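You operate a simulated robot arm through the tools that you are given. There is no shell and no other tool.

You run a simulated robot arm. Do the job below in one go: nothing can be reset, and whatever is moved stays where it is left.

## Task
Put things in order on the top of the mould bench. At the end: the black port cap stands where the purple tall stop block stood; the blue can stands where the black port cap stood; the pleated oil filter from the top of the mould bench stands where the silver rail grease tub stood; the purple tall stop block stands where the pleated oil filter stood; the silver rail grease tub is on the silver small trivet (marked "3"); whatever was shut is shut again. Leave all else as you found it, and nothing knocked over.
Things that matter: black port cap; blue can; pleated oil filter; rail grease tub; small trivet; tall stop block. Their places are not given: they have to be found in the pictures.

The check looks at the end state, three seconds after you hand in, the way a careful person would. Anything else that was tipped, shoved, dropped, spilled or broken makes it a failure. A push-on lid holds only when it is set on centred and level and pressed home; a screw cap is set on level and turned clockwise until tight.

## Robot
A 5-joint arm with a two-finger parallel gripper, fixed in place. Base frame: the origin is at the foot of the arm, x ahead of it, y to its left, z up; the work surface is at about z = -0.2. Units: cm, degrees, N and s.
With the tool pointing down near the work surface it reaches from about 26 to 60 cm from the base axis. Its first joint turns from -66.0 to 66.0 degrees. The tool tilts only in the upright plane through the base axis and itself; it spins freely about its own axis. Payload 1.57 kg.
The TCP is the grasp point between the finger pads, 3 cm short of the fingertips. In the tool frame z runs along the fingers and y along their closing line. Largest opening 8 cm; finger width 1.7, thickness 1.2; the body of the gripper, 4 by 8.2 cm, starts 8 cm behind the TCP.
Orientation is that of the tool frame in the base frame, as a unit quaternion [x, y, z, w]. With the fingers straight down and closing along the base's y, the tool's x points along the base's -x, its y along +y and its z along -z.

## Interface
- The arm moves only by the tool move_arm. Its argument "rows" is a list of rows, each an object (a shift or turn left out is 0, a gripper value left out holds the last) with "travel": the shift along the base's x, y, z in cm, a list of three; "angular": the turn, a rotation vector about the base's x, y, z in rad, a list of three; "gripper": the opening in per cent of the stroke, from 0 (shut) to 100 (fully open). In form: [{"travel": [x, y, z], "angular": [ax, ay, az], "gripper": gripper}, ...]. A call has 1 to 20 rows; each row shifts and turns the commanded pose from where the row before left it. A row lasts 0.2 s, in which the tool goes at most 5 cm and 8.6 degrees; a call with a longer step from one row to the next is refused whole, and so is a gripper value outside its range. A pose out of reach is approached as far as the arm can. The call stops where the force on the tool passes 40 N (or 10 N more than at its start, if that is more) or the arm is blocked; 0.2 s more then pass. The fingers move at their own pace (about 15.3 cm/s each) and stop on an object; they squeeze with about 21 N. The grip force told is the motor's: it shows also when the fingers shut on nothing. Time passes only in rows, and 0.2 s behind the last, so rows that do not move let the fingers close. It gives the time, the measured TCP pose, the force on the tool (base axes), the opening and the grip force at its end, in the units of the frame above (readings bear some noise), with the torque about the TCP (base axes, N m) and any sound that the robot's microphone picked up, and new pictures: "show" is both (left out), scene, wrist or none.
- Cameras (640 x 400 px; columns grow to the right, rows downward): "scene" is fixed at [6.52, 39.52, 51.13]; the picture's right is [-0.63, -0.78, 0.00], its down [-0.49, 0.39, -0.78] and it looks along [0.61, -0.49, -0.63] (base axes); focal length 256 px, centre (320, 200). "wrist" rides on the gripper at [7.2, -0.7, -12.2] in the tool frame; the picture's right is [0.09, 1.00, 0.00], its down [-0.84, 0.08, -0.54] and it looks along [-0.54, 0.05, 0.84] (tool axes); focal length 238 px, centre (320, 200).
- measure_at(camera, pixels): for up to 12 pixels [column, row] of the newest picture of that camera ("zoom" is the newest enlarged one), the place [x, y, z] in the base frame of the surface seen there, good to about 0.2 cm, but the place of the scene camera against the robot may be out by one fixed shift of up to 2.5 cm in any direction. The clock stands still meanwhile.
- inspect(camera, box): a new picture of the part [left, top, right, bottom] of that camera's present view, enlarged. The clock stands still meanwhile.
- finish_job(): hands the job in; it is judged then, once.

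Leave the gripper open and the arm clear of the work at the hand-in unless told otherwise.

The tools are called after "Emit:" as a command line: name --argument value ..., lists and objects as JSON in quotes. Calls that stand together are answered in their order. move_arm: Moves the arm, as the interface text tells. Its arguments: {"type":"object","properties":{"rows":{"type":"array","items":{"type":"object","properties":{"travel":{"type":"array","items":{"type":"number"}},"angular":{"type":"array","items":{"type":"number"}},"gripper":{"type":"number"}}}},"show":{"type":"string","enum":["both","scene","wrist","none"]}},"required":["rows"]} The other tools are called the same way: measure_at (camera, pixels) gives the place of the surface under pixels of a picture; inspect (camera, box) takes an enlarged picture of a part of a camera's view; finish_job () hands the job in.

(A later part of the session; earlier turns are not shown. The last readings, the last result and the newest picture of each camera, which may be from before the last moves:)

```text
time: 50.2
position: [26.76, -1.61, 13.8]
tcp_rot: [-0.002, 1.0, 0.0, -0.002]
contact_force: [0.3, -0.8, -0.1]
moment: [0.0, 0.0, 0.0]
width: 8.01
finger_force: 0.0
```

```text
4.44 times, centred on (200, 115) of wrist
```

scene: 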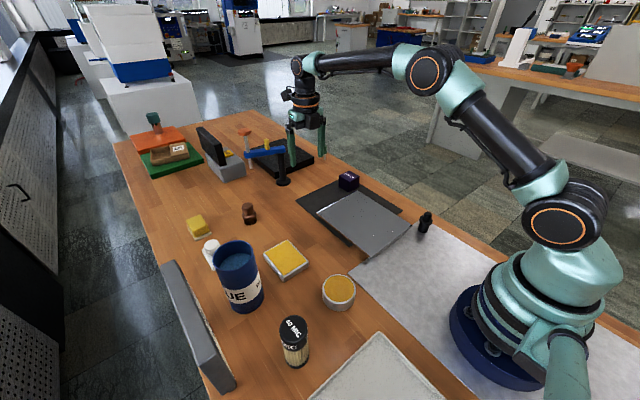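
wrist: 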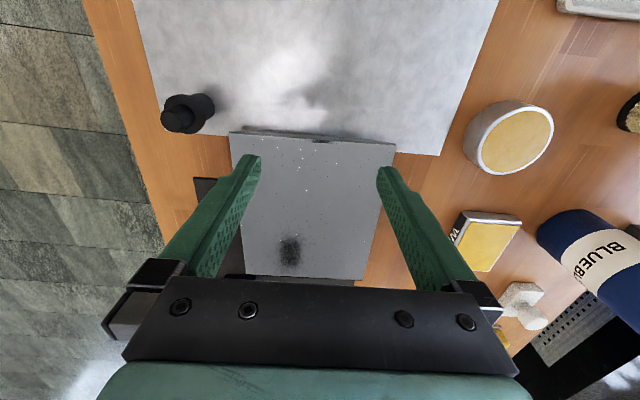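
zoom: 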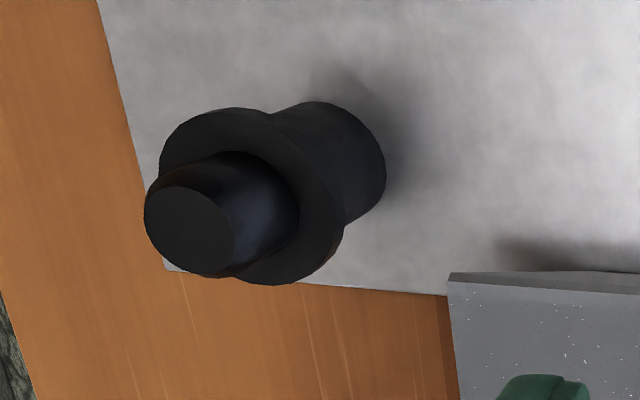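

The plate stands on trapezoid end boards, so it is a raised stand. Its -y rim is the only side not clearly seen; I'll go to the right side again and zoom hard there, and also see beneath it.

Emit:
move_arm --rows '[{"travel": [0, 0, 4]}, {"travel": [0, 0, 4]}, {"travel": [1, -2, 3], "angular": [0, 0, 0.1428]}, {"travel": [1, -2, 0], "angular": [0, 0, 0.1428]}, {"travel": [1, -2, 0], "angular": [0, 0, 0.1428]}, {"travel": [1, -2, 0], "angular": [0, 0, 0.1428]}, {"travel": [1, -2, 0], "angular": [0, 0, 0.1428]}, {"travel": [1, -2, 0], "angular": [0, 0, 0.1428]}, {"travel": [1, -2, 0], "angular": [0, 0, 0.1428]}, {"travel": [1, -2, 0], "angular": [0, 0, 0.1428]}, {"travel": [1, -2, 0], "angular": [0, 0, 0.1428]}, {"travel": [1, -2, 0], "angular": [0, 0, 0.1428]}, {"travel": [1, -2, -3], "angular": [0, 0, 0.1428]}, {"travel": [0, -1, -4]}, {"travel": [0, 0, -4]}, {"travel": [0, 0, -2]}, {"travel": [0, 0, 0]}]' --show "wrist"

```text
time: 53.8
position: [37.96, -24.91, 11.81]
tcp_rot: [0.708, -0.706, 0.001, 0.0]
contact_force: [-0.2, -0.4, -0.1]
moment: [0.0, 0.05, -0.01]
width: 8.01
finger_force: 0.0
```

wrist: 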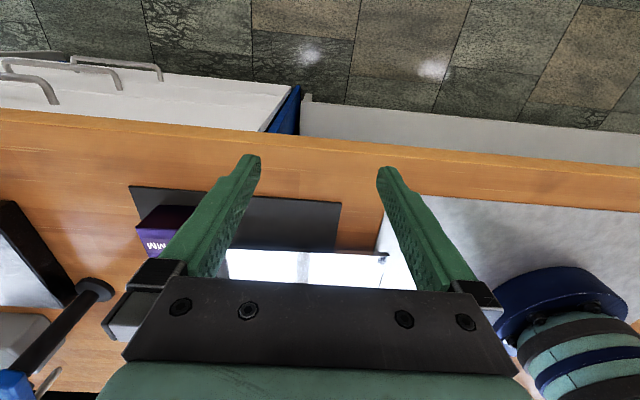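

Emit:
inspect --camera "wrist" --box '[225, 230, 315, 265]'

Emit:
inspect --camera "wrist" --box '[305, 230, 405, 270]'

Emit:
inspect --camera "wrist" --box '[100, 170, 260, 270]'

```text
7.11 times, centred on (270, 248) of wrist
```

zoom: 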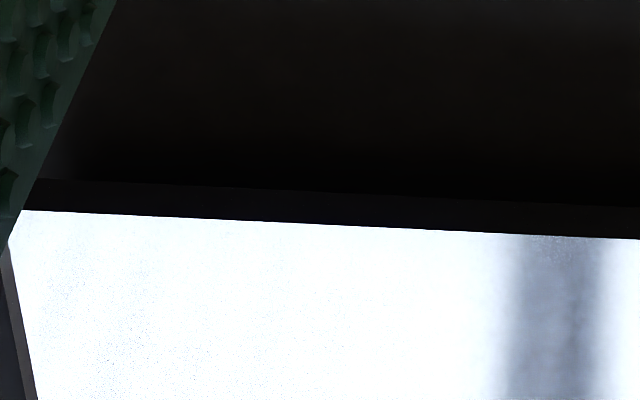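

```text
6.40 times, centred on (355, 250) of wrist
```

zoom: 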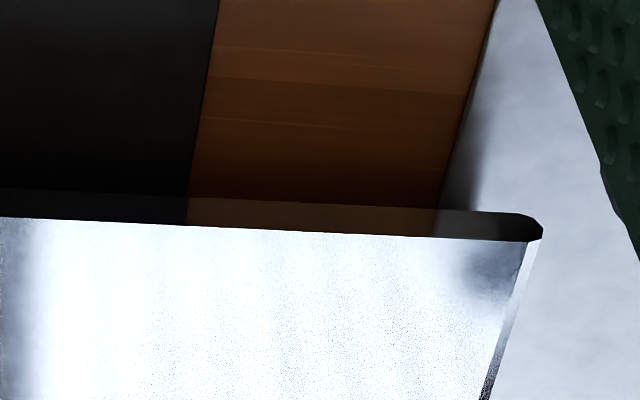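

```text
4.00 times, centred on (180, 220) of wrist
```

zoom: 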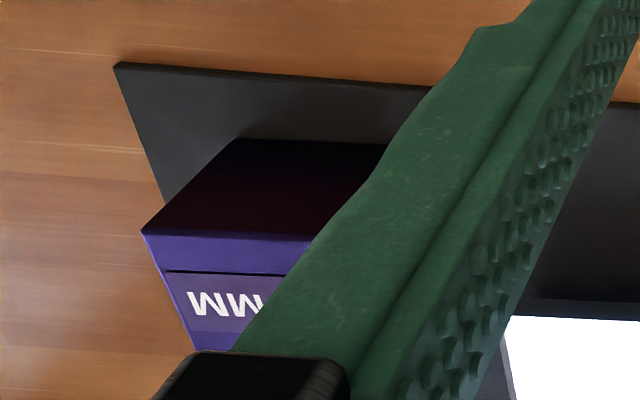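

No mark on the sides, but this raised polished silver plate on runners is the only trivet-like, silver thing in reach, so it's my candidate; I'll keep watching for a "3". Now I go above the tub at (30,18,22) in the forward orientation for precise measurements of tub, filter and can.

Emit:
move_arm --rows '[{"travel": [0, 0, 4]}, {"travel": [0, 0, 4]}, {"travel": [0, 0, 4]}, {"travel": [-0.7, 4, 0], "angular": [0, 0, -0.1428]}, {"travel": [-0.7, 4, 0], "angular": [0, 0, -0.1428]}, {"travel": [-0.7, 4, 0], "angular": [0, 0, -0.1428]}, {"travel": [-0.7, 4, 0], "angular": [0, 0, -0.1428]}, {"travel": [-0.7, 4, 0], "angular": [0, 0, -0.1428]}, {"travel": [-0.7, 4, 0], "angular": [0, 0, -0.1428]}, {"travel": [-0.7, 4, 0], "angular": [0, 0, -0.1428]}, {"travel": [-0.7, 4, 0], "angular": [0, 0, -0.1428]}, {"travel": [-0.7, 4, 0], "angular": [0, 0, -0.1428]}, {"travel": [-0.7, 4, 0], "angular": [0, 0, -0.1428]}, {"travel": [-1, 3, 0], "angular": [0, 0, -0.1428]}, {"travel": [0, 0, 0]}]' --show "wrist"

```text
time: 57.0
position: [29.94, 18.18, 23.91]
tcp_rot: [0.0, 1.0, -0.001, -0.003]
contact_force: [-0.5, 0.8, -0.4]
moment: [-0.01, 0.01, 0.04]
width: 8.01
finger_force: 0.1
```

wrist: 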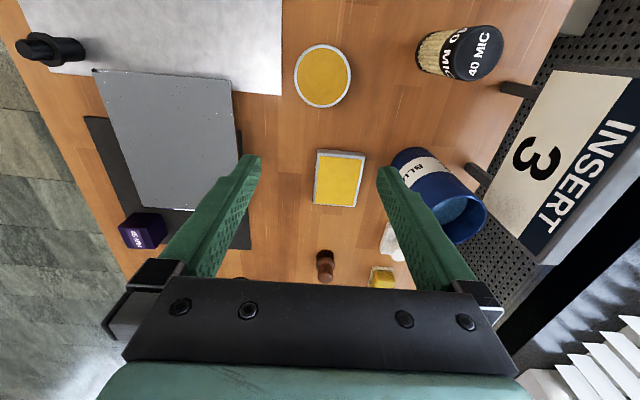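

I'll zoom on the tub and on the filter and measure their rims.

Emit:
inspect --camera "wrist" --box '[275, 36, 371, 116]'

Emit:
measure_at --camera "zoom" --pixels '[[320, 200], [205, 200], [432, 200], [320, 70], [320, 335], [245, 110], [395, 110], [245, 290], [395, 290], [150, 200], [500, 200], [320, 30]]'

Emit:
inspect --camera "wrist" --box '[410, 15, 514, 90]'

```text
5.00 times, centred on (323, 76) of wrist
```

zoom: 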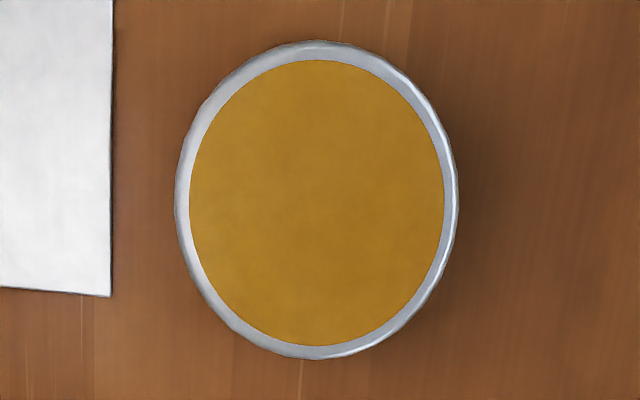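

```text
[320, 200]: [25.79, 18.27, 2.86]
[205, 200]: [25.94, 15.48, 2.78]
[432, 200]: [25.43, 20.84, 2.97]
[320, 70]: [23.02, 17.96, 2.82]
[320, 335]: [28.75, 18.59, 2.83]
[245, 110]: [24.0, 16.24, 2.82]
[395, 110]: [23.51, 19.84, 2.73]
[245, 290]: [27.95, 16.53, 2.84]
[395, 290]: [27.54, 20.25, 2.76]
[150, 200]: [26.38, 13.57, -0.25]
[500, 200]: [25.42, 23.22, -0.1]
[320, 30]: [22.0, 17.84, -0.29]
```

```text
5.33 times, centred on (462, 52) of wrist
```

zoom: 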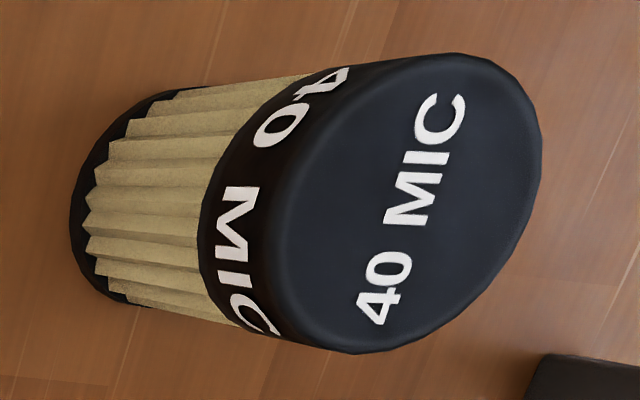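

Tub: centre about (25.8,18.2), top z 2.83, diameter 6.75. Now measuring the filter's top from the current zoom, and zooming on the can.

Emit:
measure_at --camera "zoom" --pixels '[[410, 205], [455, 70], [365, 335], [305, 260], [525, 140], [380, 110], [460, 300], [290, 300], [535, 100], [250, 120], [120, 200], [75, 250]]'

Emit:
inspect --camera "wrist" --box '[385, 140, 497, 250]'

```text
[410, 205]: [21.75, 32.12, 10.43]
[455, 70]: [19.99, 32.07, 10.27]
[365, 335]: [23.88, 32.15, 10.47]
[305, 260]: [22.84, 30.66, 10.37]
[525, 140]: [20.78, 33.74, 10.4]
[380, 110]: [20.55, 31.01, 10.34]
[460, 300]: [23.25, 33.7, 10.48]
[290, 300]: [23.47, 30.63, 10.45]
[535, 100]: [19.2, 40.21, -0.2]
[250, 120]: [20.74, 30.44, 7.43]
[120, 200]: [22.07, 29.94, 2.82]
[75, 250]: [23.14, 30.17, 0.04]
```

```text
3.64 times, centred on (441, 195) of wrist
```

zoom: 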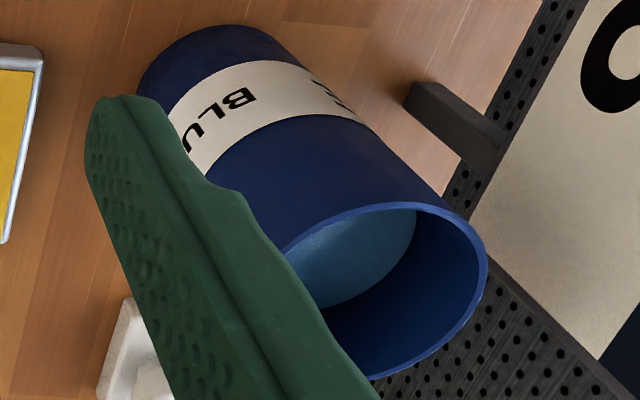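

Filter: centre about (22.0,32.2), top z 10.4, diameter ~4.5. Now I start with the tub: move above (25.8,18.2) and go down to z≈6 first.

Emit:
move_arm --rows '[{"travel": [-4.15, 0.05, 0]}, {"travel": [0, 0, -4.5]}, {"travel": [0, 0, -4.5]}, {"travel": [0, 0, -4.5]}, {"travel": [0, 0, -3]}, {"travel": [0, 0, 0]}, {"travel": [0, 0, 0]}]'

```text
time: 58.6
position: [25.95, 18.18, 7.25]
tcp_rot: [-0.002, 1.0, -0.001, -0.001]
contact_force: [0.1, 0.0, -0.9]
moment: [-0.01, 0.02, 0.0]
width: 8.04
finger_force: 0.1
```

scene: 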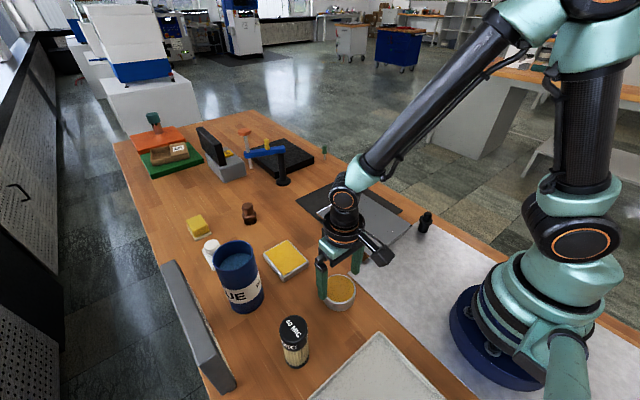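
wrist: 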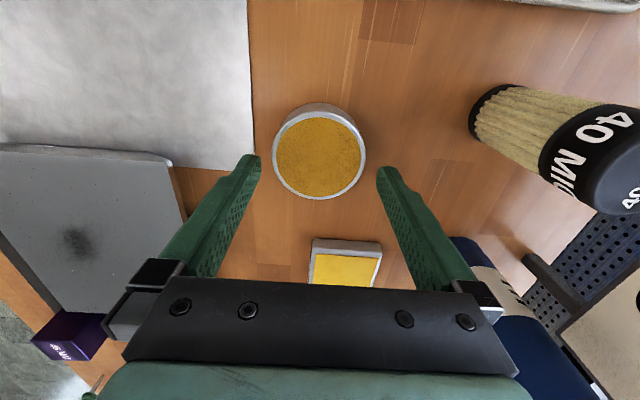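

The tub is centred between the fingers (col 320, row ~157 vs expected 161). I go down to z≈3.2 and close the gripper.

Emit:
move_arm --rows '[{"travel": [-0.15, 0, -2]}, {"travel": [0, 0, -1.5]}, {"travel": [0, 0, -0.5]}, {"travel": [0, 0, 0]}, {"travel": [0, 0, 0], "gripper": 0}, {"travel": [0, 0, 0]}, {"travel": [0, 0, 0]}, {"travel": [0, 0, 0]}]'

```text
time: 60.4
position: [25.82, 18.15, 3.29]
tcp_rot: [-0.001, 1.0, -0.001, -0.002]
contact_force: [-0.6, 0.0, 0.9]
moment: [0.01, -0.01, -0.03]
width: 7.09
finger_force: 20.8
```

scene: 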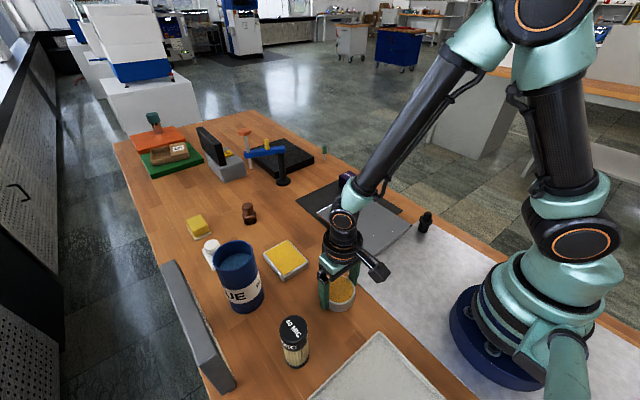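
wrist: 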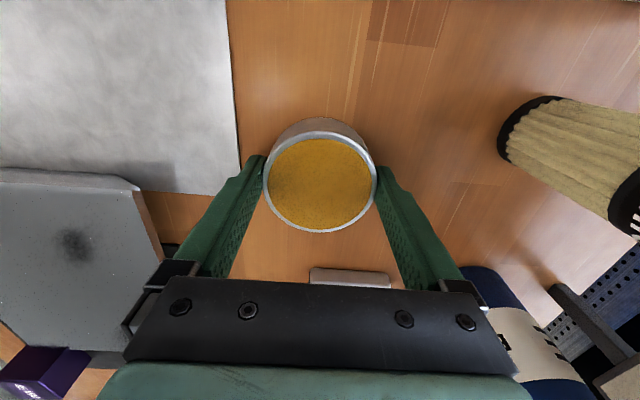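

Gripped (7.09 cm, 20.8 N). Tub's spot is (25.8,18.15). I lift it to z≈14 and carry it towards the stand's centre (38,-2), staying high.

Emit:
move_arm --rows '[{"travel": [0, 0, 1]}, {"travel": [0, 0, 3]}, {"travel": [0, 0, 3.5]}, {"travel": [0, 0, 3.5]}, {"travel": [1.5, -3, 0]}, {"travel": [2, -3.5, 0]}, {"travel": [2.2, -3.5, 0]}, {"travel": [2.2, -3.5, 0]}, {"travel": [2.2, -3.5, 0]}, {"travel": [2.1, -3, 0]}, {"travel": [0, 0, 0]}, {"travel": [0, 0, 0]}]'

```text
time: 63.0
position: [37.86, -1.81, 14.36]
tcp_rot: [-0.002, 1.0, 0.001, -0.003]
contact_force: [-0.6, -0.6, 0.0]
moment: [0.01, -0.02, -0.02]
width: 0.0
finger_force: 21.0
```

scene: 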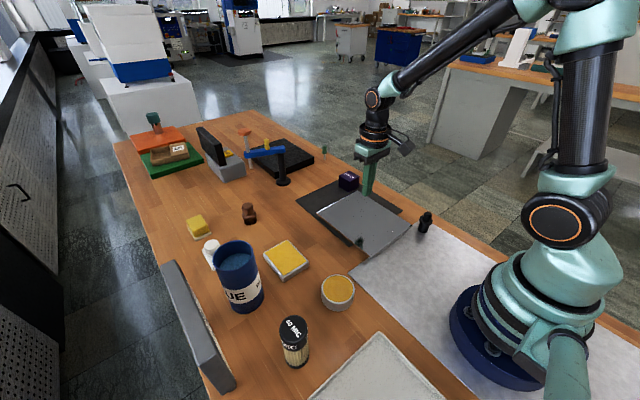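
wrist: 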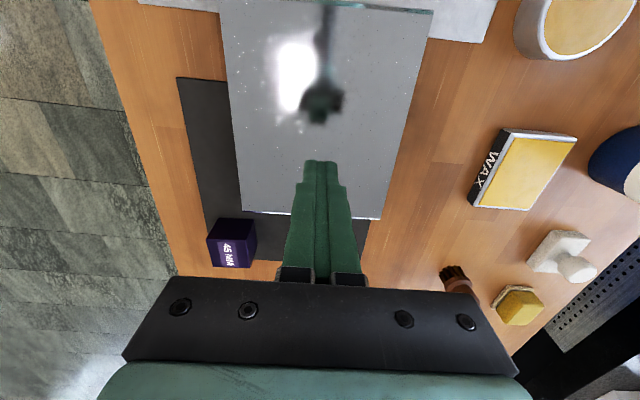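

The tub slipped out (opening 0) and appears still near its place at scene (338,291). I open the gripper and go back above it to check where it stands now.

Emit:
move_arm --rows '[{"travel": [-1, 3, 3], "gripper": 100}, {"travel": [-1.2, 3.3, 3]}, {"travel": [-1.2, 3.3, 3]}, {"travel": [-1.2, 3.4, 0.5]}, {"travel": [-1.2, 3.5, 0]}, {"travel": [-1.2, 3.5, 0]}, {"travel": [-1, 0, 0]}, {"travel": [0, 0, 0]}, {"travel": [0, 0, 0]}]'

Emit:
inspect --camera "wrist" --box '[275, 36, 371, 116]'

```text
time: 65.0
position: [29.95, 18.05, 23.8]
tcp_rot: [-0.001, 1.0, -0.001, -0.002]
contact_force: [0.2, 0.8, 0.9]
moment: [0.05, 0.01, -0.02]
width: 8.0
finger_force: 0.1
```

scene: 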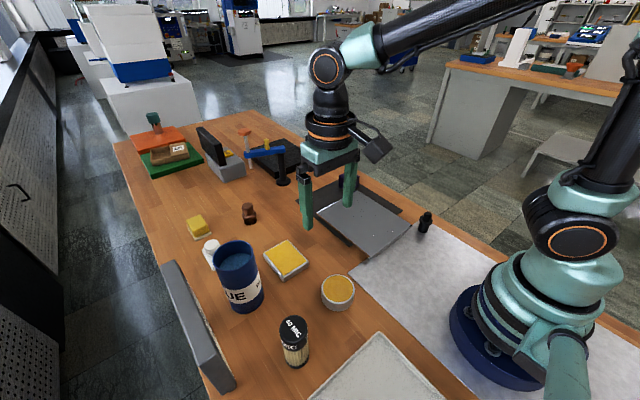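
wrist: 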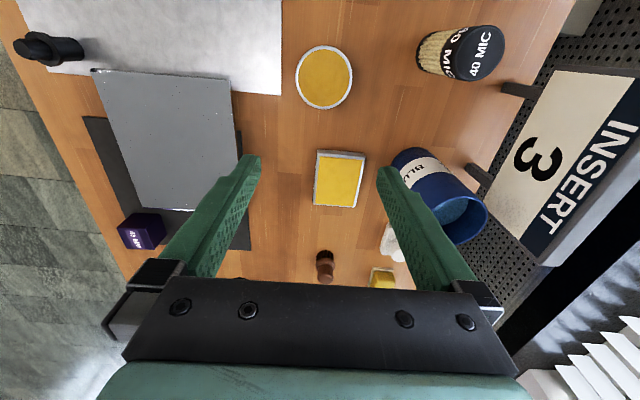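

```text
5.00 times, centred on (323, 76) of wrist
```

zoom: 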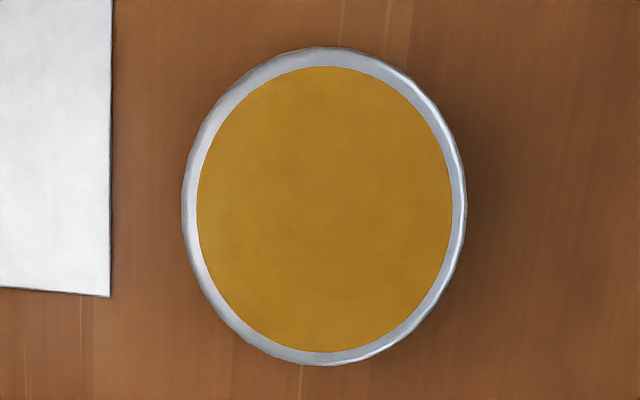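

The tub only shifted about 0.2 cm – it slid out of the grip right at the start. I'll re-grip it lower (tips just above the bench) and lift very slowly, watching the opening.

Emit:
move_arm --rows '[{"travel": [-4.0, 0.25, 0]}, {"travel": [0, 0, -4.5]}, {"travel": [0, 0, -4.5]}, {"travel": [0, 0, -4.5]}, {"travel": [0, 0, -3]}, {"travel": [0, 0, -2]}, {"travel": [0, 0, -1.5]}, {"travel": [0, 0, -0.9]}, {"travel": [0, 0, 0]}, {"travel": [0, 0, 0], "gripper": 0}, {"travel": [0, 0, 0]}, {"travel": [0, 0, 0]}, {"travel": [0, 0, 0]}]' --show "wrist"

```text
time: 67.8
position: [26.09, 18.31, 2.89]
tcp_rot: [-0.001, 1.0, -0.001, -0.002]
contact_force: [-0.5, 0.8, -0.6]
moment: [-0.01, 0.01, -0.06]
width: 7.08
finger_force: 20.7
```

wrist: 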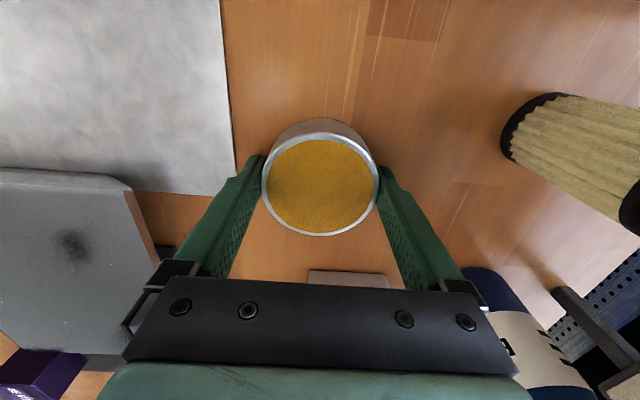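

Gripped at 7.08 cm, centred (tub centre row ~188 vs expected 190). Now a very slow lift of 0.6 cm to test.

Emit:
move_arm --rows '[{"travel": [0, 0, 0.2]}, {"travel": [0, 0, 0.2]}, {"travel": [0, 0, 0.2]}, {"travel": [0, 0, 0]}]' --show "wrist"

```text
time: 68.8
position: [26.05, 18.34, 3.51]
tcp_rot: [0.0, 1.0, -0.001, -0.002]
contact_force: [0.9, -0.2, -4.1]
moment: [-0.01, 0.01, 0.03]
width: 7.08
finger_force: 21.0
```

wrist: 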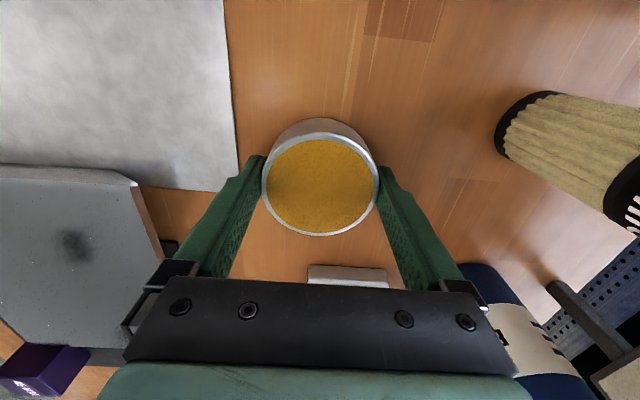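

It holds now: the force shows ~4 N weight. I continue lifting gently.

Emit:
move_arm --rows '[{"travel": [0, 0, 0.3]}, {"travel": [0, 0, 0.4]}, {"travel": [0, 0, 0.5]}, {"travel": [0, 0, 0.6]}, {"travel": [0, 0, 0.7]}, {"travel": [0, 0, 0.7]}, {"travel": [0, 0, 0.7]}, {"travel": [0, 0, 0.6]}, {"travel": [0, 0, 0.5]}, {"travel": [0, 0, 0.4]}, {"travel": [0, 0, 0.2]}, {"travel": [0, 0, 0]}]' --show "wrist"

```text
time: 71.4
position: [26.1, 18.51, 9.19]
tcp_rot: [-0.001, 1.0, -0.002, -0.002]
contact_force: [-0.6, 0.4, -3.1]
moment: [0.0, -0.05, 0.01]
width: 7.06
finger_force: 21.3
```

wrist: 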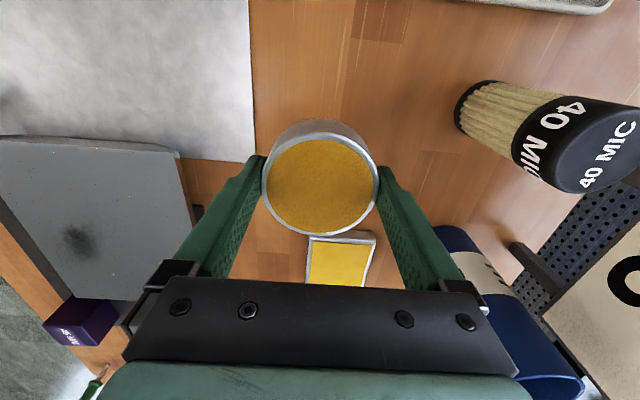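

Held firmly at z 9.2. I carry it smoothly to above the stand, about (37.8,-1.4), with gentle speed ramps.

Emit:
move_arm --rows '[{"travel": [0.2, -0.34, 0]}, {"travel": [0.36, -0.6, 0]}, {"travel": [0.51, -0.86, 0]}, {"travel": [0.61, -1.03, 0]}, {"travel": [0.71, -1.21, 0]}, {"travel": [0.76, -1.29, 0]}, {"travel": [0.76, -1.29, 0]}, {"travel": [0.76, -1.29, 0]}, {"travel": [0.76, -1.29, 0]}, {"travel": [0.76, -1.29, 0]}, {"travel": [0.76, -1.29, 0]}, {"travel": [0.76, -1.29, 0]}, {"travel": [0.76, -1.29, 0]}, {"travel": [0.76, -1.29, 0]}, {"travel": [0.71, -1.21, 0]}, {"travel": [0.61, -1.03, 0]}, {"travel": [0.51, -0.86, 0]}, {"travel": [0.36, -0.6, 0]}, {"travel": [0.2, -0.34, 0]}, {"travel": [0.1, -0.2, 0]}]'

```text
time: 75.6
position: [37.63, -1.55, 9.08]
tcp_rot: [-0.001, 1.0, 0.0, -0.003]
contact_force: [0.1, -0.2, -4.2]
moment: [-0.01, 0.02, 0.0]
width: 7.07
finger_force: 21.0
```

scene: 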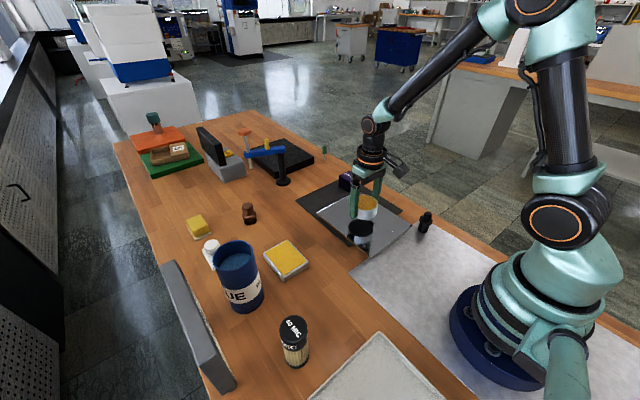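
wrist: 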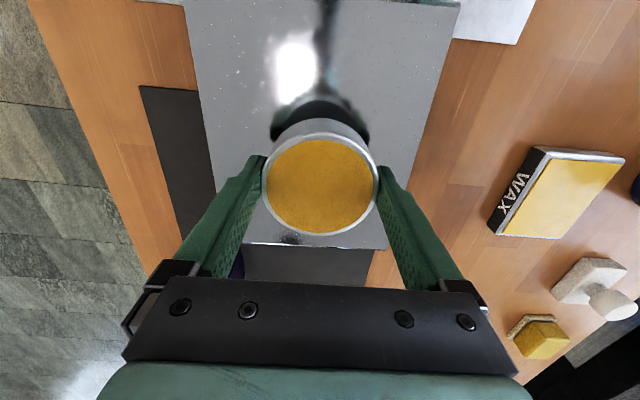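

Above the stand. I lower it slowly to just over the surface (stand top z≈2.75, tub bottom ≈ TCP−3.1).

Emit:
move_arm --rows '[{"travel": [0.2, -0.2, -0.3]}, {"travel": [0.1, 0, -0.5]}, {"travel": [0, 0, -0.6]}, {"travel": [0, 0, -0.6]}, {"travel": [0, 0, -0.4]}, {"travel": [0, 0, -0.3]}, {"travel": [0, 0, -0.2]}, {"travel": [0, 0, -0.1]}, {"travel": [0, 0, 0]}]' --show "wrist"

```text
time: 77.6
position: [38.0, -1.53, 6.13]
tcp_rot: [-0.001, 1.0, -0.001, -0.003]
contact_force: [0.1, -0.6, -3.1]
moment: [0.01, 0.0, 0.0]
width: 7.1
finger_force: 20.4
```

wrist: 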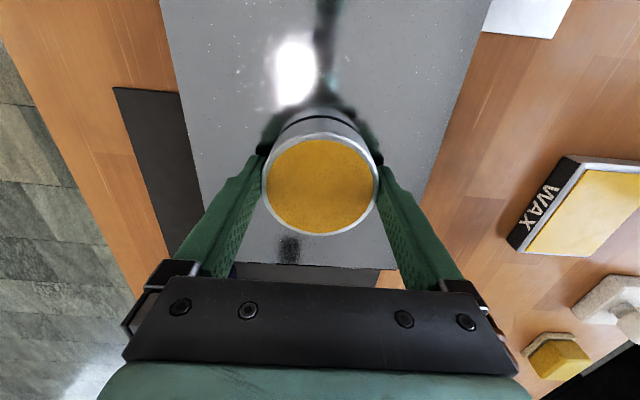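

Not yet touching (force still −3 N, gap about 0.3). I go on in small steps.

Emit:
move_arm --rows '[{"travel": [0, 0, -0.1]}, {"travel": [0, 0, -0.1]}, {"travel": [0, 0, -0.05]}, {"travel": [0, 0, 0]}]' --show "none"

```text
time: 78.6
position: [37.96, -1.58, 5.9]
tcp_rot: [-0.001, 1.0, 0.0, -0.002]
contact_force: [-0.3, 1.0, -3.1]
moment: [-0.04, 0.0, -0.03]
width: 7.08
finger_force: 20.6
```

Emit:
move_arm --rows '[{"travel": [0, 0, -0.1]}, {"travel": [0, 0, 0]}]' --show "none"

```text
time: 79.2
position: [38.05, -1.64, 5.85]
tcp_rot: [-0.002, 1.0, 0.0, -0.001]
contact_force: [-0.6, 2.1, 2.2]
moment: [0.09, -0.14, 0.07]
width: 7.08
finger_force: 21.2
```

Force turned to +2 N: the tub touches the stand. I open the gripper and then rise gently.

Emit:
move_arm --rows '[{"travel": [0, 0, 0], "gripper": 100}, {"travel": [0, 0, 0]}, {"travel": [0, 0, 0]}, {"travel": [0, 0, 0.5]}, {"travel": [0, 0, 1]}, {"travel": [0, 0, 2]}, {"travel": [0, 0, 3]}, {"travel": [0, 0, 3]}, {"travel": [0, 0, 0]}]'

```text
time: 81.2
position: [38.12, -1.6, 15.41]
tcp_rot: [-0.001, 1.0, 0.0, -0.001]
contact_force: [0.2, 0.2, 0.5]
moment: [0.03, 0.01, 0.03]
width: 8.0
finger_force: 0.0
```

scene: 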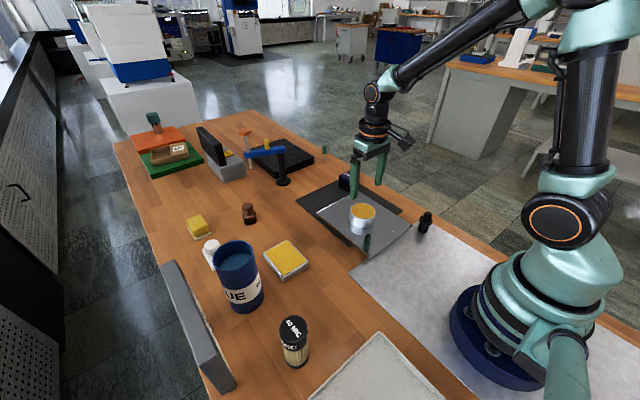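
wrist: 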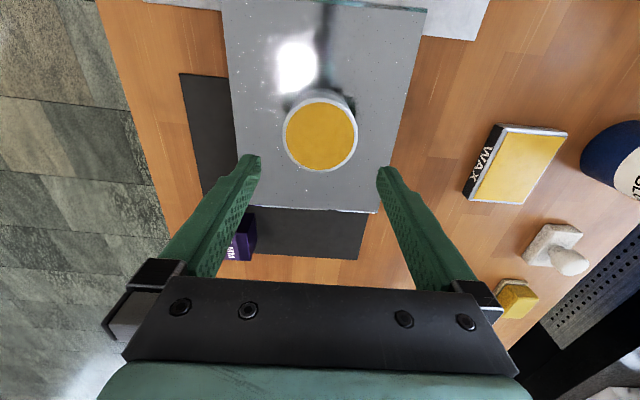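

The tub stands on the raised silver plate. Next, the filter: I go above it at (29,32.5,24) to measure its centre (and the can).

Emit:
move_arm --rows '[{"travel": [0, 0, 4]}, {"travel": [0, 0, 4.5]}, {"travel": [-1, 4.3, 0]}, {"travel": [-1, 4.3, 0]}, {"travel": [-1.2, 4.3, 0]}, {"travel": [-1.2, 4.3, 0]}, {"travel": [-1.2, 4.3, 0]}, {"travel": [-1.2, 4.3, 0]}, {"travel": [-1.2, 4.3, 0]}, {"travel": [-1.2, 4, 0]}, {"travel": [0, 0, 0]}, {"travel": [0, 0, 0]}]'

```text
time: 83.8
position: [28.73, 32.36, 23.92]
tcp_rot: [-0.001, 1.0, -0.002, 0.0]
contact_force: [-0.6, 1.1, 0.4]
moment: [0.0, 0.0, -0.02]
width: 8.0
finger_force: 0.1
```

scene: 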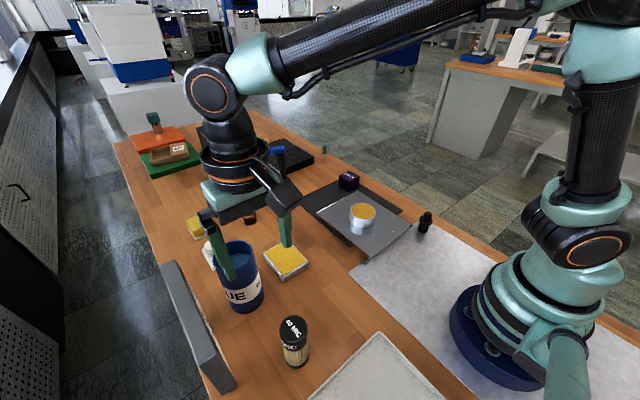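
wrist: 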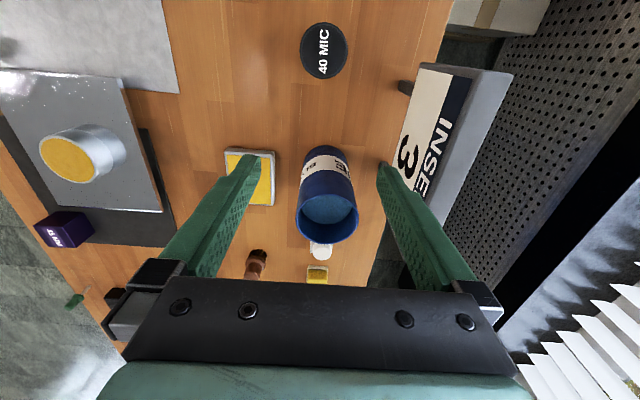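

The filter is directly below the camera at (323,51); the can's rim is at (328,210). Zooming and measuring both.

Emit:
inspect --camera "wrist" --box '[290, 16, 356, 86]'

Emit:
measure_at --camera "wrist" --pixels '[[323, 51], [303, 51], [344, 51], [323, 26], [323, 75], [309, 34], [338, 34], [309, 68], [338, 68]]'

Emit:
inspect --camera "wrist" --box '[284, 140, 374, 250]'

```text
5.71 times, centred on (323, 51) of wrist
```

zoom: 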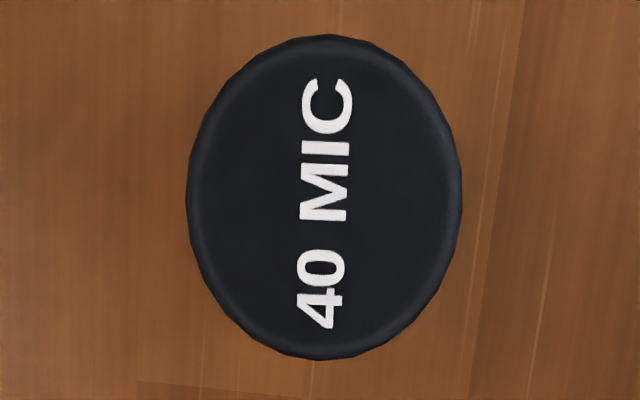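

```text
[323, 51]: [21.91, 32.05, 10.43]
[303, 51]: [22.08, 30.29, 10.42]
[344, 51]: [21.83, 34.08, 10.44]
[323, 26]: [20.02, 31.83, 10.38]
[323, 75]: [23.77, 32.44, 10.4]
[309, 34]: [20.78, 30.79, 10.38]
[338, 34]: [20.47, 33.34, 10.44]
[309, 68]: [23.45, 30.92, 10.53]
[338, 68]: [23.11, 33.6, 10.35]
```

```text
3.64 times, centred on (329, 195) of wrist
```

zoom: 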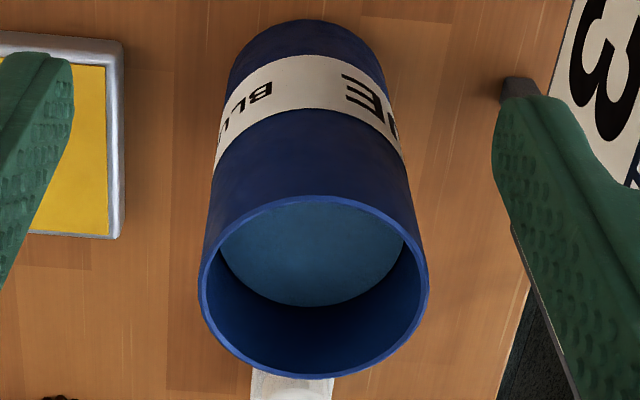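

Filter centre (21.9,32.2), diameter 4.46, top 10.4. I move over it and descend to TCP z≈7.5, then check before closing.

Emit:
move_arm --rows '[{"travel": [-3.4, -0.1, 0]}, {"travel": [-3.43, -0.06, 0]}, {"travel": [0, 0, -4]}, {"travel": [0, 0, -4]}, {"travel": [0, 0, -4]}, {"travel": [0, 0, -2.5]}, {"travel": [0, 0, -1.9]}, {"travel": [0, 0, 0]}, {"travel": [0, 0, 0]}]'

```text
time: 85.8
position: [22.03, 32.3, 7.36]
tcp_rot: [-0.001, 1.0, -0.001, -0.001]
contact_force: [0.7, 0.3, 0.9]
moment: [0.03, 0.02, -0.06]
width: 7.99
finger_force: 0.1
```

scene: 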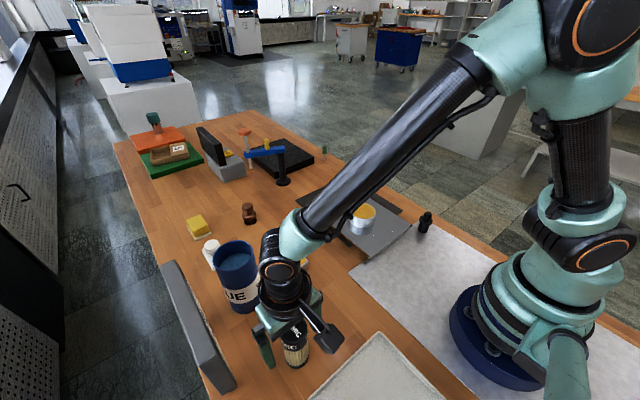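
wrist: 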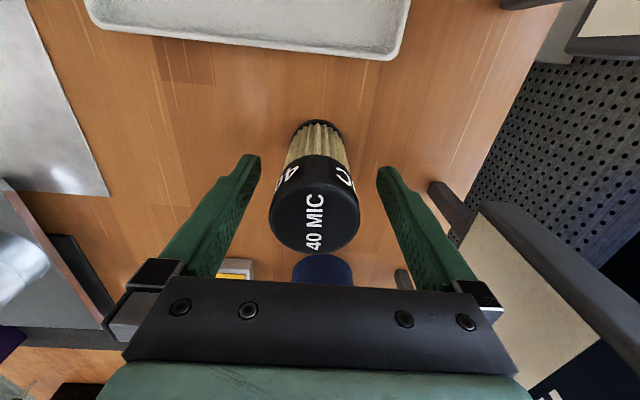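

Filter is between the fingers (col ~316). I close and test with a slow lift.

Emit:
move_arm --rows '[{"travel": [0, 0, 0], "gripper": 0}, {"travel": [0, 0, 0]}, {"travel": [0, 0, 0]}, {"travel": [0, 0, 0]}, {"travel": [0, 0, 0.2]}, {"travel": [0, 0, 0.3]}, {"travel": [0, 0, 0.4]}, {"travel": [0, 0, 0.3]}, {"travel": [0, 0, 0]}]' --show "wrist"

```text
time: 87.8
position: [22.0, 32.33, 8.57]
tcp_rot: [-0.001, 1.0, -0.001, -0.001]
contact_force: [-0.9, -0.5, -0.5]
moment: [0.04, 0.02, -0.03]
width: 4.36
finger_force: 20.8
```

wrist: 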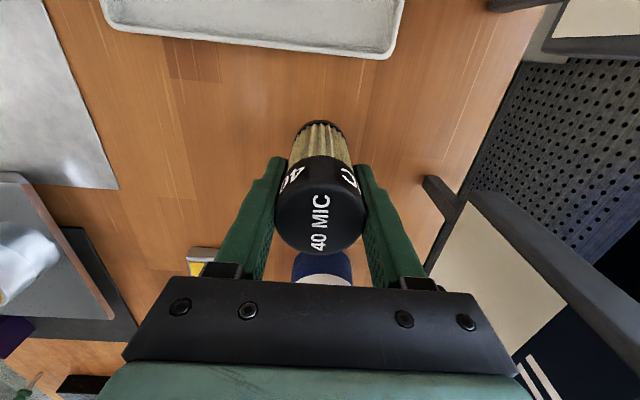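

Held (4.36 cm). I lift to ~11.5 and carry it to the tub's old spot (25.8,18.17).

Emit:
move_arm --rows '[{"travel": [0, 0, 0.4]}, {"travel": [0, 0, 0.7]}, {"travel": [0, 0, 0.8]}, {"travel": [0, 0, 0.7]}, {"travel": [0, 0, 0.4]}, {"travel": [0.12, -0.45, 0]}, {"travel": [0.22, -0.85, 0]}, {"travel": [0.34, -1.25, 0]}, {"travel": [0.38, -1.4, 0]}, {"travel": [0.4, -1.5, 0]}, {"travel": [0.4, -1.5, 0]}, {"travel": [0.4, -1.5, 0]}, {"travel": [0.4, -1.5, 0]}, {"travel": [0.38, -1.4, 0]}, {"travel": [0.34, -1.25, 0]}, {"travel": [0.22, -0.85, 0]}, {"travel": [0.12, -0.45, 0]}, {"travel": [0.08, -0.25, 0]}, {"travel": [0, 0, 0]}]'

```text
time: 91.8
position: [25.83, 18.04, 11.59]
tcp_rot: [0.0, 1.0, -0.001, -0.002]
contact_force: [-0.1, 0.6, -1.8]
moment: [0.01, -0.02, 0.01]
width: 4.36
finger_force: 20.5
```

scene: 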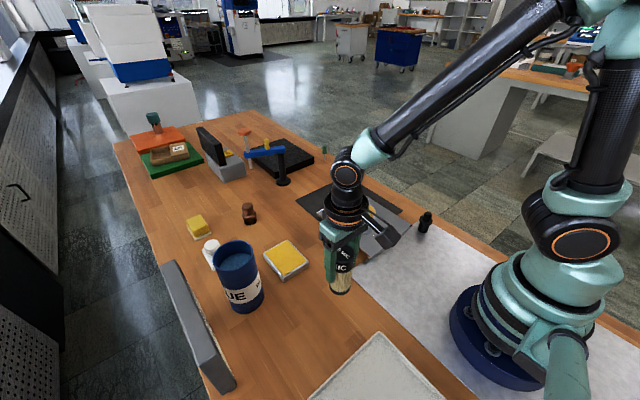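
wrist: 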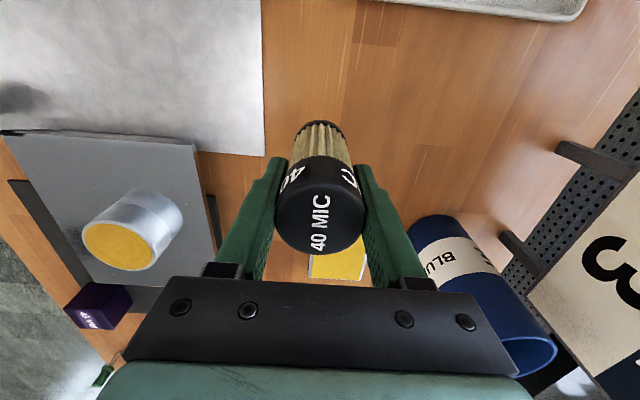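

I lower it: 3.9 cm first, then in small steps until touch.

Emit:
move_arm --rows '[{"travel": [0, 0.1, -0.4]}, {"travel": [0, 0, -0.7]}, {"travel": [0, 0, -0.9]}, {"travel": [0, 0, -0.8]}, {"travel": [0, 0, -0.6]}, {"travel": [0, 0, -0.3]}, {"travel": [0, 0, -0.2]}, {"travel": [0, 0, -0.1]}, {"travel": [0, 0, 0]}]' --show "none"

Emit:
move_arm --rows '[{"travel": [0, 0, -0.1]}, {"travel": [0, 0, 0]}]' --show "none"

```text
time: 93.8
position: [25.74, 18.31, 7.66]
tcp_rot: [-0.001, 1.0, -0.002, -0.001]
contact_force: [-0.9, 0.4, -1.6]
moment: [0.02, 0.03, 0.02]
width: 4.38
finger_force: 20.8
```

```text
time: 94.4
position: [25.74, 18.26, 7.57]
tcp_rot: [-0.001, 1.0, -0.001, -0.002]
contact_force: [0.2, -0.6, -2.3]
moment: [-0.02, 0.01, -0.03]
width: 4.38
finger_force: 21.2
```

Emit:
move_arm --rows '[{"travel": [0, 0, -0.1]}, {"travel": [0, 0, 0]}]' --show "none"

Emit:
move_arm --rows '[{"travel": [0, 0, -0.1]}, {"travel": [0, 0, 0]}]' --show "none"

```text
time: 95.0
position: [25.76, 18.29, 7.41]
tcp_rot: [-0.001, 1.0, -0.002, -0.001]
contact_force: [0.2, 0.0, -1.4]
moment: [0.03, 0.01, 0.01]
width: 4.37
finger_force: 21.0
```

```text
time: 95.6
position: [25.83, 18.28, 7.24]
tcp_rot: [-0.001, 1.0, -0.001, -0.001]
contact_force: [-1.1, -5.4, 14.5]
moment: [-0.12, 0.03, 0.01]
width: 4.36
finger_force: 21.3
```

Contact (+14 N). I ease up 0.1, open, and rise.

Emit:
move_arm --rows '[{"travel": [0, 0, 0.08]}, {"travel": [0, 0, 0], "gripper": 100}, {"travel": [0, 0, 0]}, {"travel": [0, 0, 0]}, {"travel": [0, 0, 0.5]}, {"travel": [0, 0, 1.5]}, {"travel": [0, 0, 3]}, {"travel": [0, 0, 4]}, {"travel": [0, 0, 4]}, {"travel": [0, 0, 3.5]}, {"travel": [0, 0, 0]}]'

```text
time: 98.0
position: [25.63, 18.19, 23.9]
tcp_rot: [0.0, 1.0, -0.002, -0.001]
contact_force: [-0.1, 0.0, 0.0]
moment: [0.02, 0.0, 0.0]
width: 7.99
finger_force: 0.0
```

scene: 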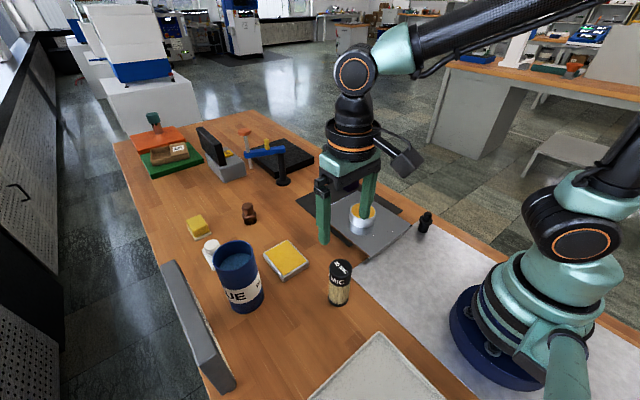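
wrist: 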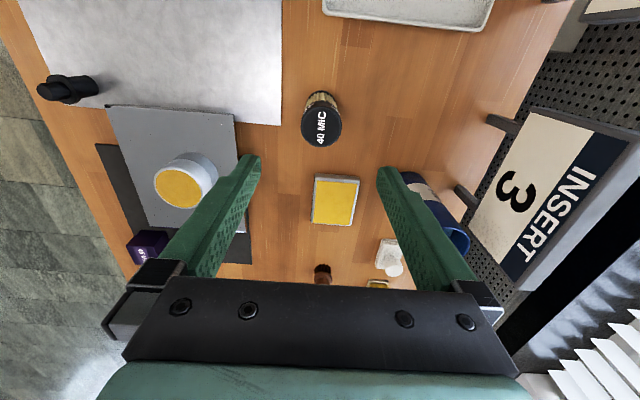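

The filter stands at the tub's spot. Next the purple block: I go to (47,-12,22) to measure it, checking the filter's position on the way.

Emit:
measure_at --camera "wrist" --pixels '[[323, 125], [305, 122], [339, 125], [322, 106], [320, 143]]'

Emit:
move_arm --rows '[{"travel": [2.4, -3.3, 0]}, {"travel": [2.4, -3.4, 0]}, {"travel": [2.4, -3.4, 0]}, {"travel": [2.4, -3.4, 0]}, {"travel": [2.4, -3.4, 0]}, {"travel": [2.4, -3.4, 0]}, {"travel": [2.4, -3.4, 0]}, {"travel": [2.4, -3.4, 0]}, {"travel": [2.2, -3.1, -2]}, {"travel": [0, 0, 0]}, {"travel": [0, 0, 0]}]' --show "wrist"

```text
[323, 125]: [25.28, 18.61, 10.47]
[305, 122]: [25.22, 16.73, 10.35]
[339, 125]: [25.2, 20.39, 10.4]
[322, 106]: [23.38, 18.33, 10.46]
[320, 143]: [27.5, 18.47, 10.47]
```

```text
time: 100.4
position: [47.35, -12.16, 21.87]
tcp_rot: [-0.001, 1.0, 0.001, -0.002]
contact_force: [-0.8, -0.7, 0.2]
moment: [-0.04, 0.02, 0.02]
width: 8.02
finger_force: 0.0
```

wrist: 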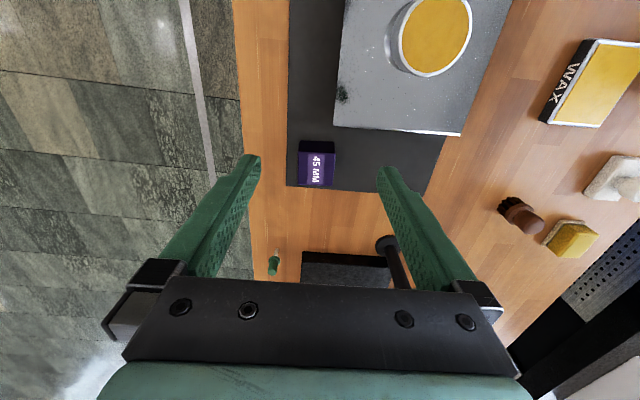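

Filter stands near (25.5,18.5), within ~0.4 cm. Now zooming on the purple block at (317,163).

Emit:
inspect --camera "wrist" --box '[285, 125, 365, 200]'

Emit:
measure_at --camera "zoom" --pixels '[[250, 240], [345, 245], [120, 130], [385, 130], [360, 300], [130, 300], [240, 150], [240, 330], [330, 200], [160, 200]]'

```text
5.33 times, centred on (325, 162) of wrist
```

zoom: 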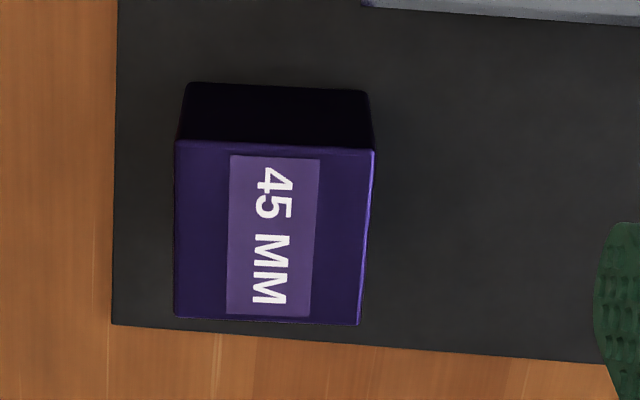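

```text
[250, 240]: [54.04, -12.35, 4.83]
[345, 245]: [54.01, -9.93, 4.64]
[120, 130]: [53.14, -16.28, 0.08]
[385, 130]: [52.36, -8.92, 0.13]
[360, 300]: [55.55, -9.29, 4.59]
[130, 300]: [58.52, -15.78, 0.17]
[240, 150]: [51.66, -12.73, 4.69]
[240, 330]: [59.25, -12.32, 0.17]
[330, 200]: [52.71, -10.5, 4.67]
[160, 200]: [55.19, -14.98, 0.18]
```

Block: top centre about (53.9,-11.8), yaw about +3°, sides ~4.6, top z 4.65. I descend first to z≈12 here, then move out over it (staying in reach), matching its yaw.

Emit:
move_arm --rows '[{"travel": [0, 0, -4]}, {"travel": [0, 0, -4], "angular": [0, 0, 0.05]}, {"travel": [0, 0, -2]}, {"travel": [3.2, 0.15, 0]}, {"travel": [3.3, 0.2, 0]}, {"travel": [0, 0, -3]}, {"travel": [0, 0, 0]}, {"travel": [0, 0, 0]}]'

```text
time: 102.2
position: [53.6, -11.88, 8.88]
tcp_rot: [-0.027, 1.0, 0.001, -0.001]
contact_force: [-0.3, -0.6, -0.4]
moment: [0.01, -0.03, -0.04]
width: 7.98
finger_force: 0.1
```

scene: 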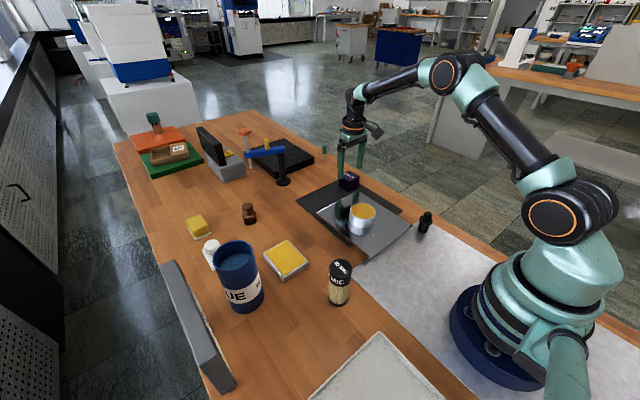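
wrist: 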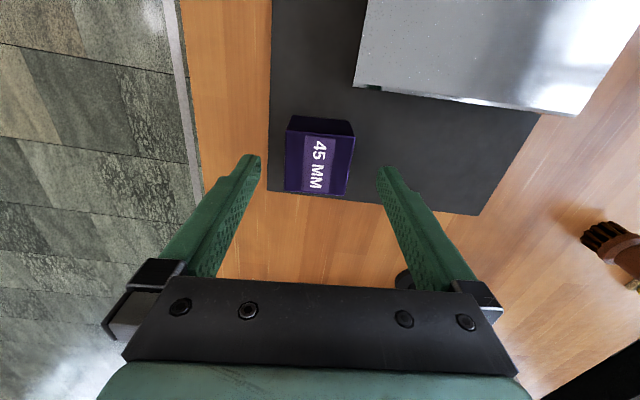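

Aligned: block at (318,163), expected (321,161). Descend to z≈3.6 and close.

Emit:
move_arm --rows '[{"travel": [0, 0, -2.5]}, {"travel": [0, 0, -2]}, {"travel": [0, 0, -0.8]}, {"travel": [0, 0, 0]}, {"travel": [0, 0, 0], "gripper": 0}, {"travel": [0, 0, 0]}, {"travel": [0, 0, 0]}, {"travel": [0, 0, 0]}]' --show "wrist"

```text
time: 104.0
position: [53.7, -11.62, 3.39]
tcp_rot: [-0.026, 1.0, 0.001, -0.001]
contact_force: [1.5, -2.4, -0.2]
moment: [-0.11, -0.16, -0.05]
width: 5.0
finger_force: 20.4
```

wrist: 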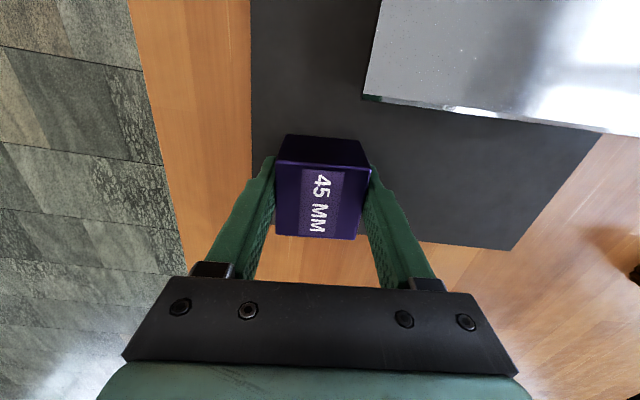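

Gripped (5.0 cm). Slow lift test.

Emit:
move_arm --rows '[{"travel": [0, 0, 0.2]}, {"travel": [0, 0, 0.2]}, {"travel": [0, 0, 0.3]}, {"travel": [0, 0, 0.3]}, {"travel": [0, 0, 0]}]' --show "wrist"

```text
time: 105.2
position: [53.76, -11.64, 4.6]
tcp_rot: [-0.027, 1.0, 0.001, -0.003]
contact_force: [-0.3, -0.9, -2.9]
moment: [0.03, 0.01, 0.01]
width: 4.98
finger_force: 20.9
```

wrist: 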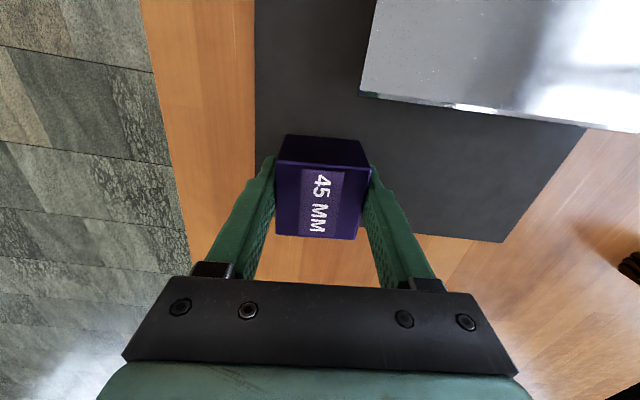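

Held (weight ~3 N). I lift and carry it, rising to z≈16, on a line towards the filter's old spot (21.9,32.2).

Emit:
move_arm --rows '[{"travel": [0, 0, 0.4]}, {"travel": [0, 0, 0.6]}, {"travel": [0, 0, 0.8]}, {"travel": [0, 0, 0.8]}, {"travel": [0, 0, 0.8]}, {"travel": [0, 0, 0.8]}, {"travel": [0, 0, 0.6]}, {"travel": [-0.29, 0.4, 0.6]}, {"travel": [-0.53, 0.73, 0.6]}, {"travel": [-0.77, 1.05, 0.6]}, {"travel": [-1.0, 1.37, 0.6]}, {"travel": [-1.18, 1.62, 0.6]}, {"travel": [-1.18, 1.62, 0.6]}, {"travel": [-1.18, 1.62, 0.6]}, {"travel": [-1.18, 1.62, 0.6]}, {"travel": [-1.18, 1.62, 0.6]}, {"travel": [-1.18, 1.62, 0.6]}, {"travel": [-1.18, 1.62, 0.5]}, {"travel": [-1.18, 1.62, 0.3]}, {"travel": [-1.18, 1.62, 0]}]' --show "scene"

```text
time: 109.4
position: [40.51, 6.54, 16.19]
tcp_rot: [-0.026, 1.0, 0.001, -0.003]
contact_force: [0.5, -0.3, -2.6]
moment: [0.02, -0.02, -0.02]
width: 4.96
finger_force: 20.3
```

scene: 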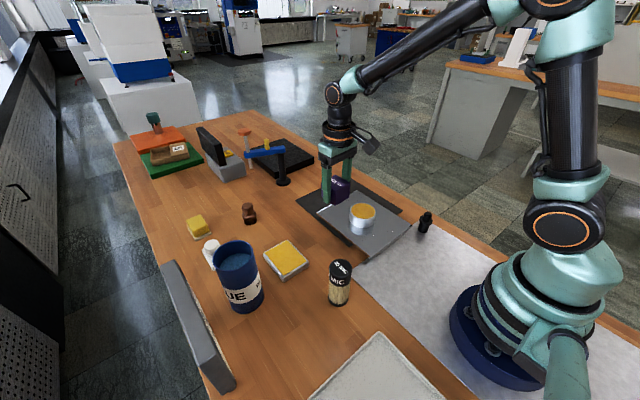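

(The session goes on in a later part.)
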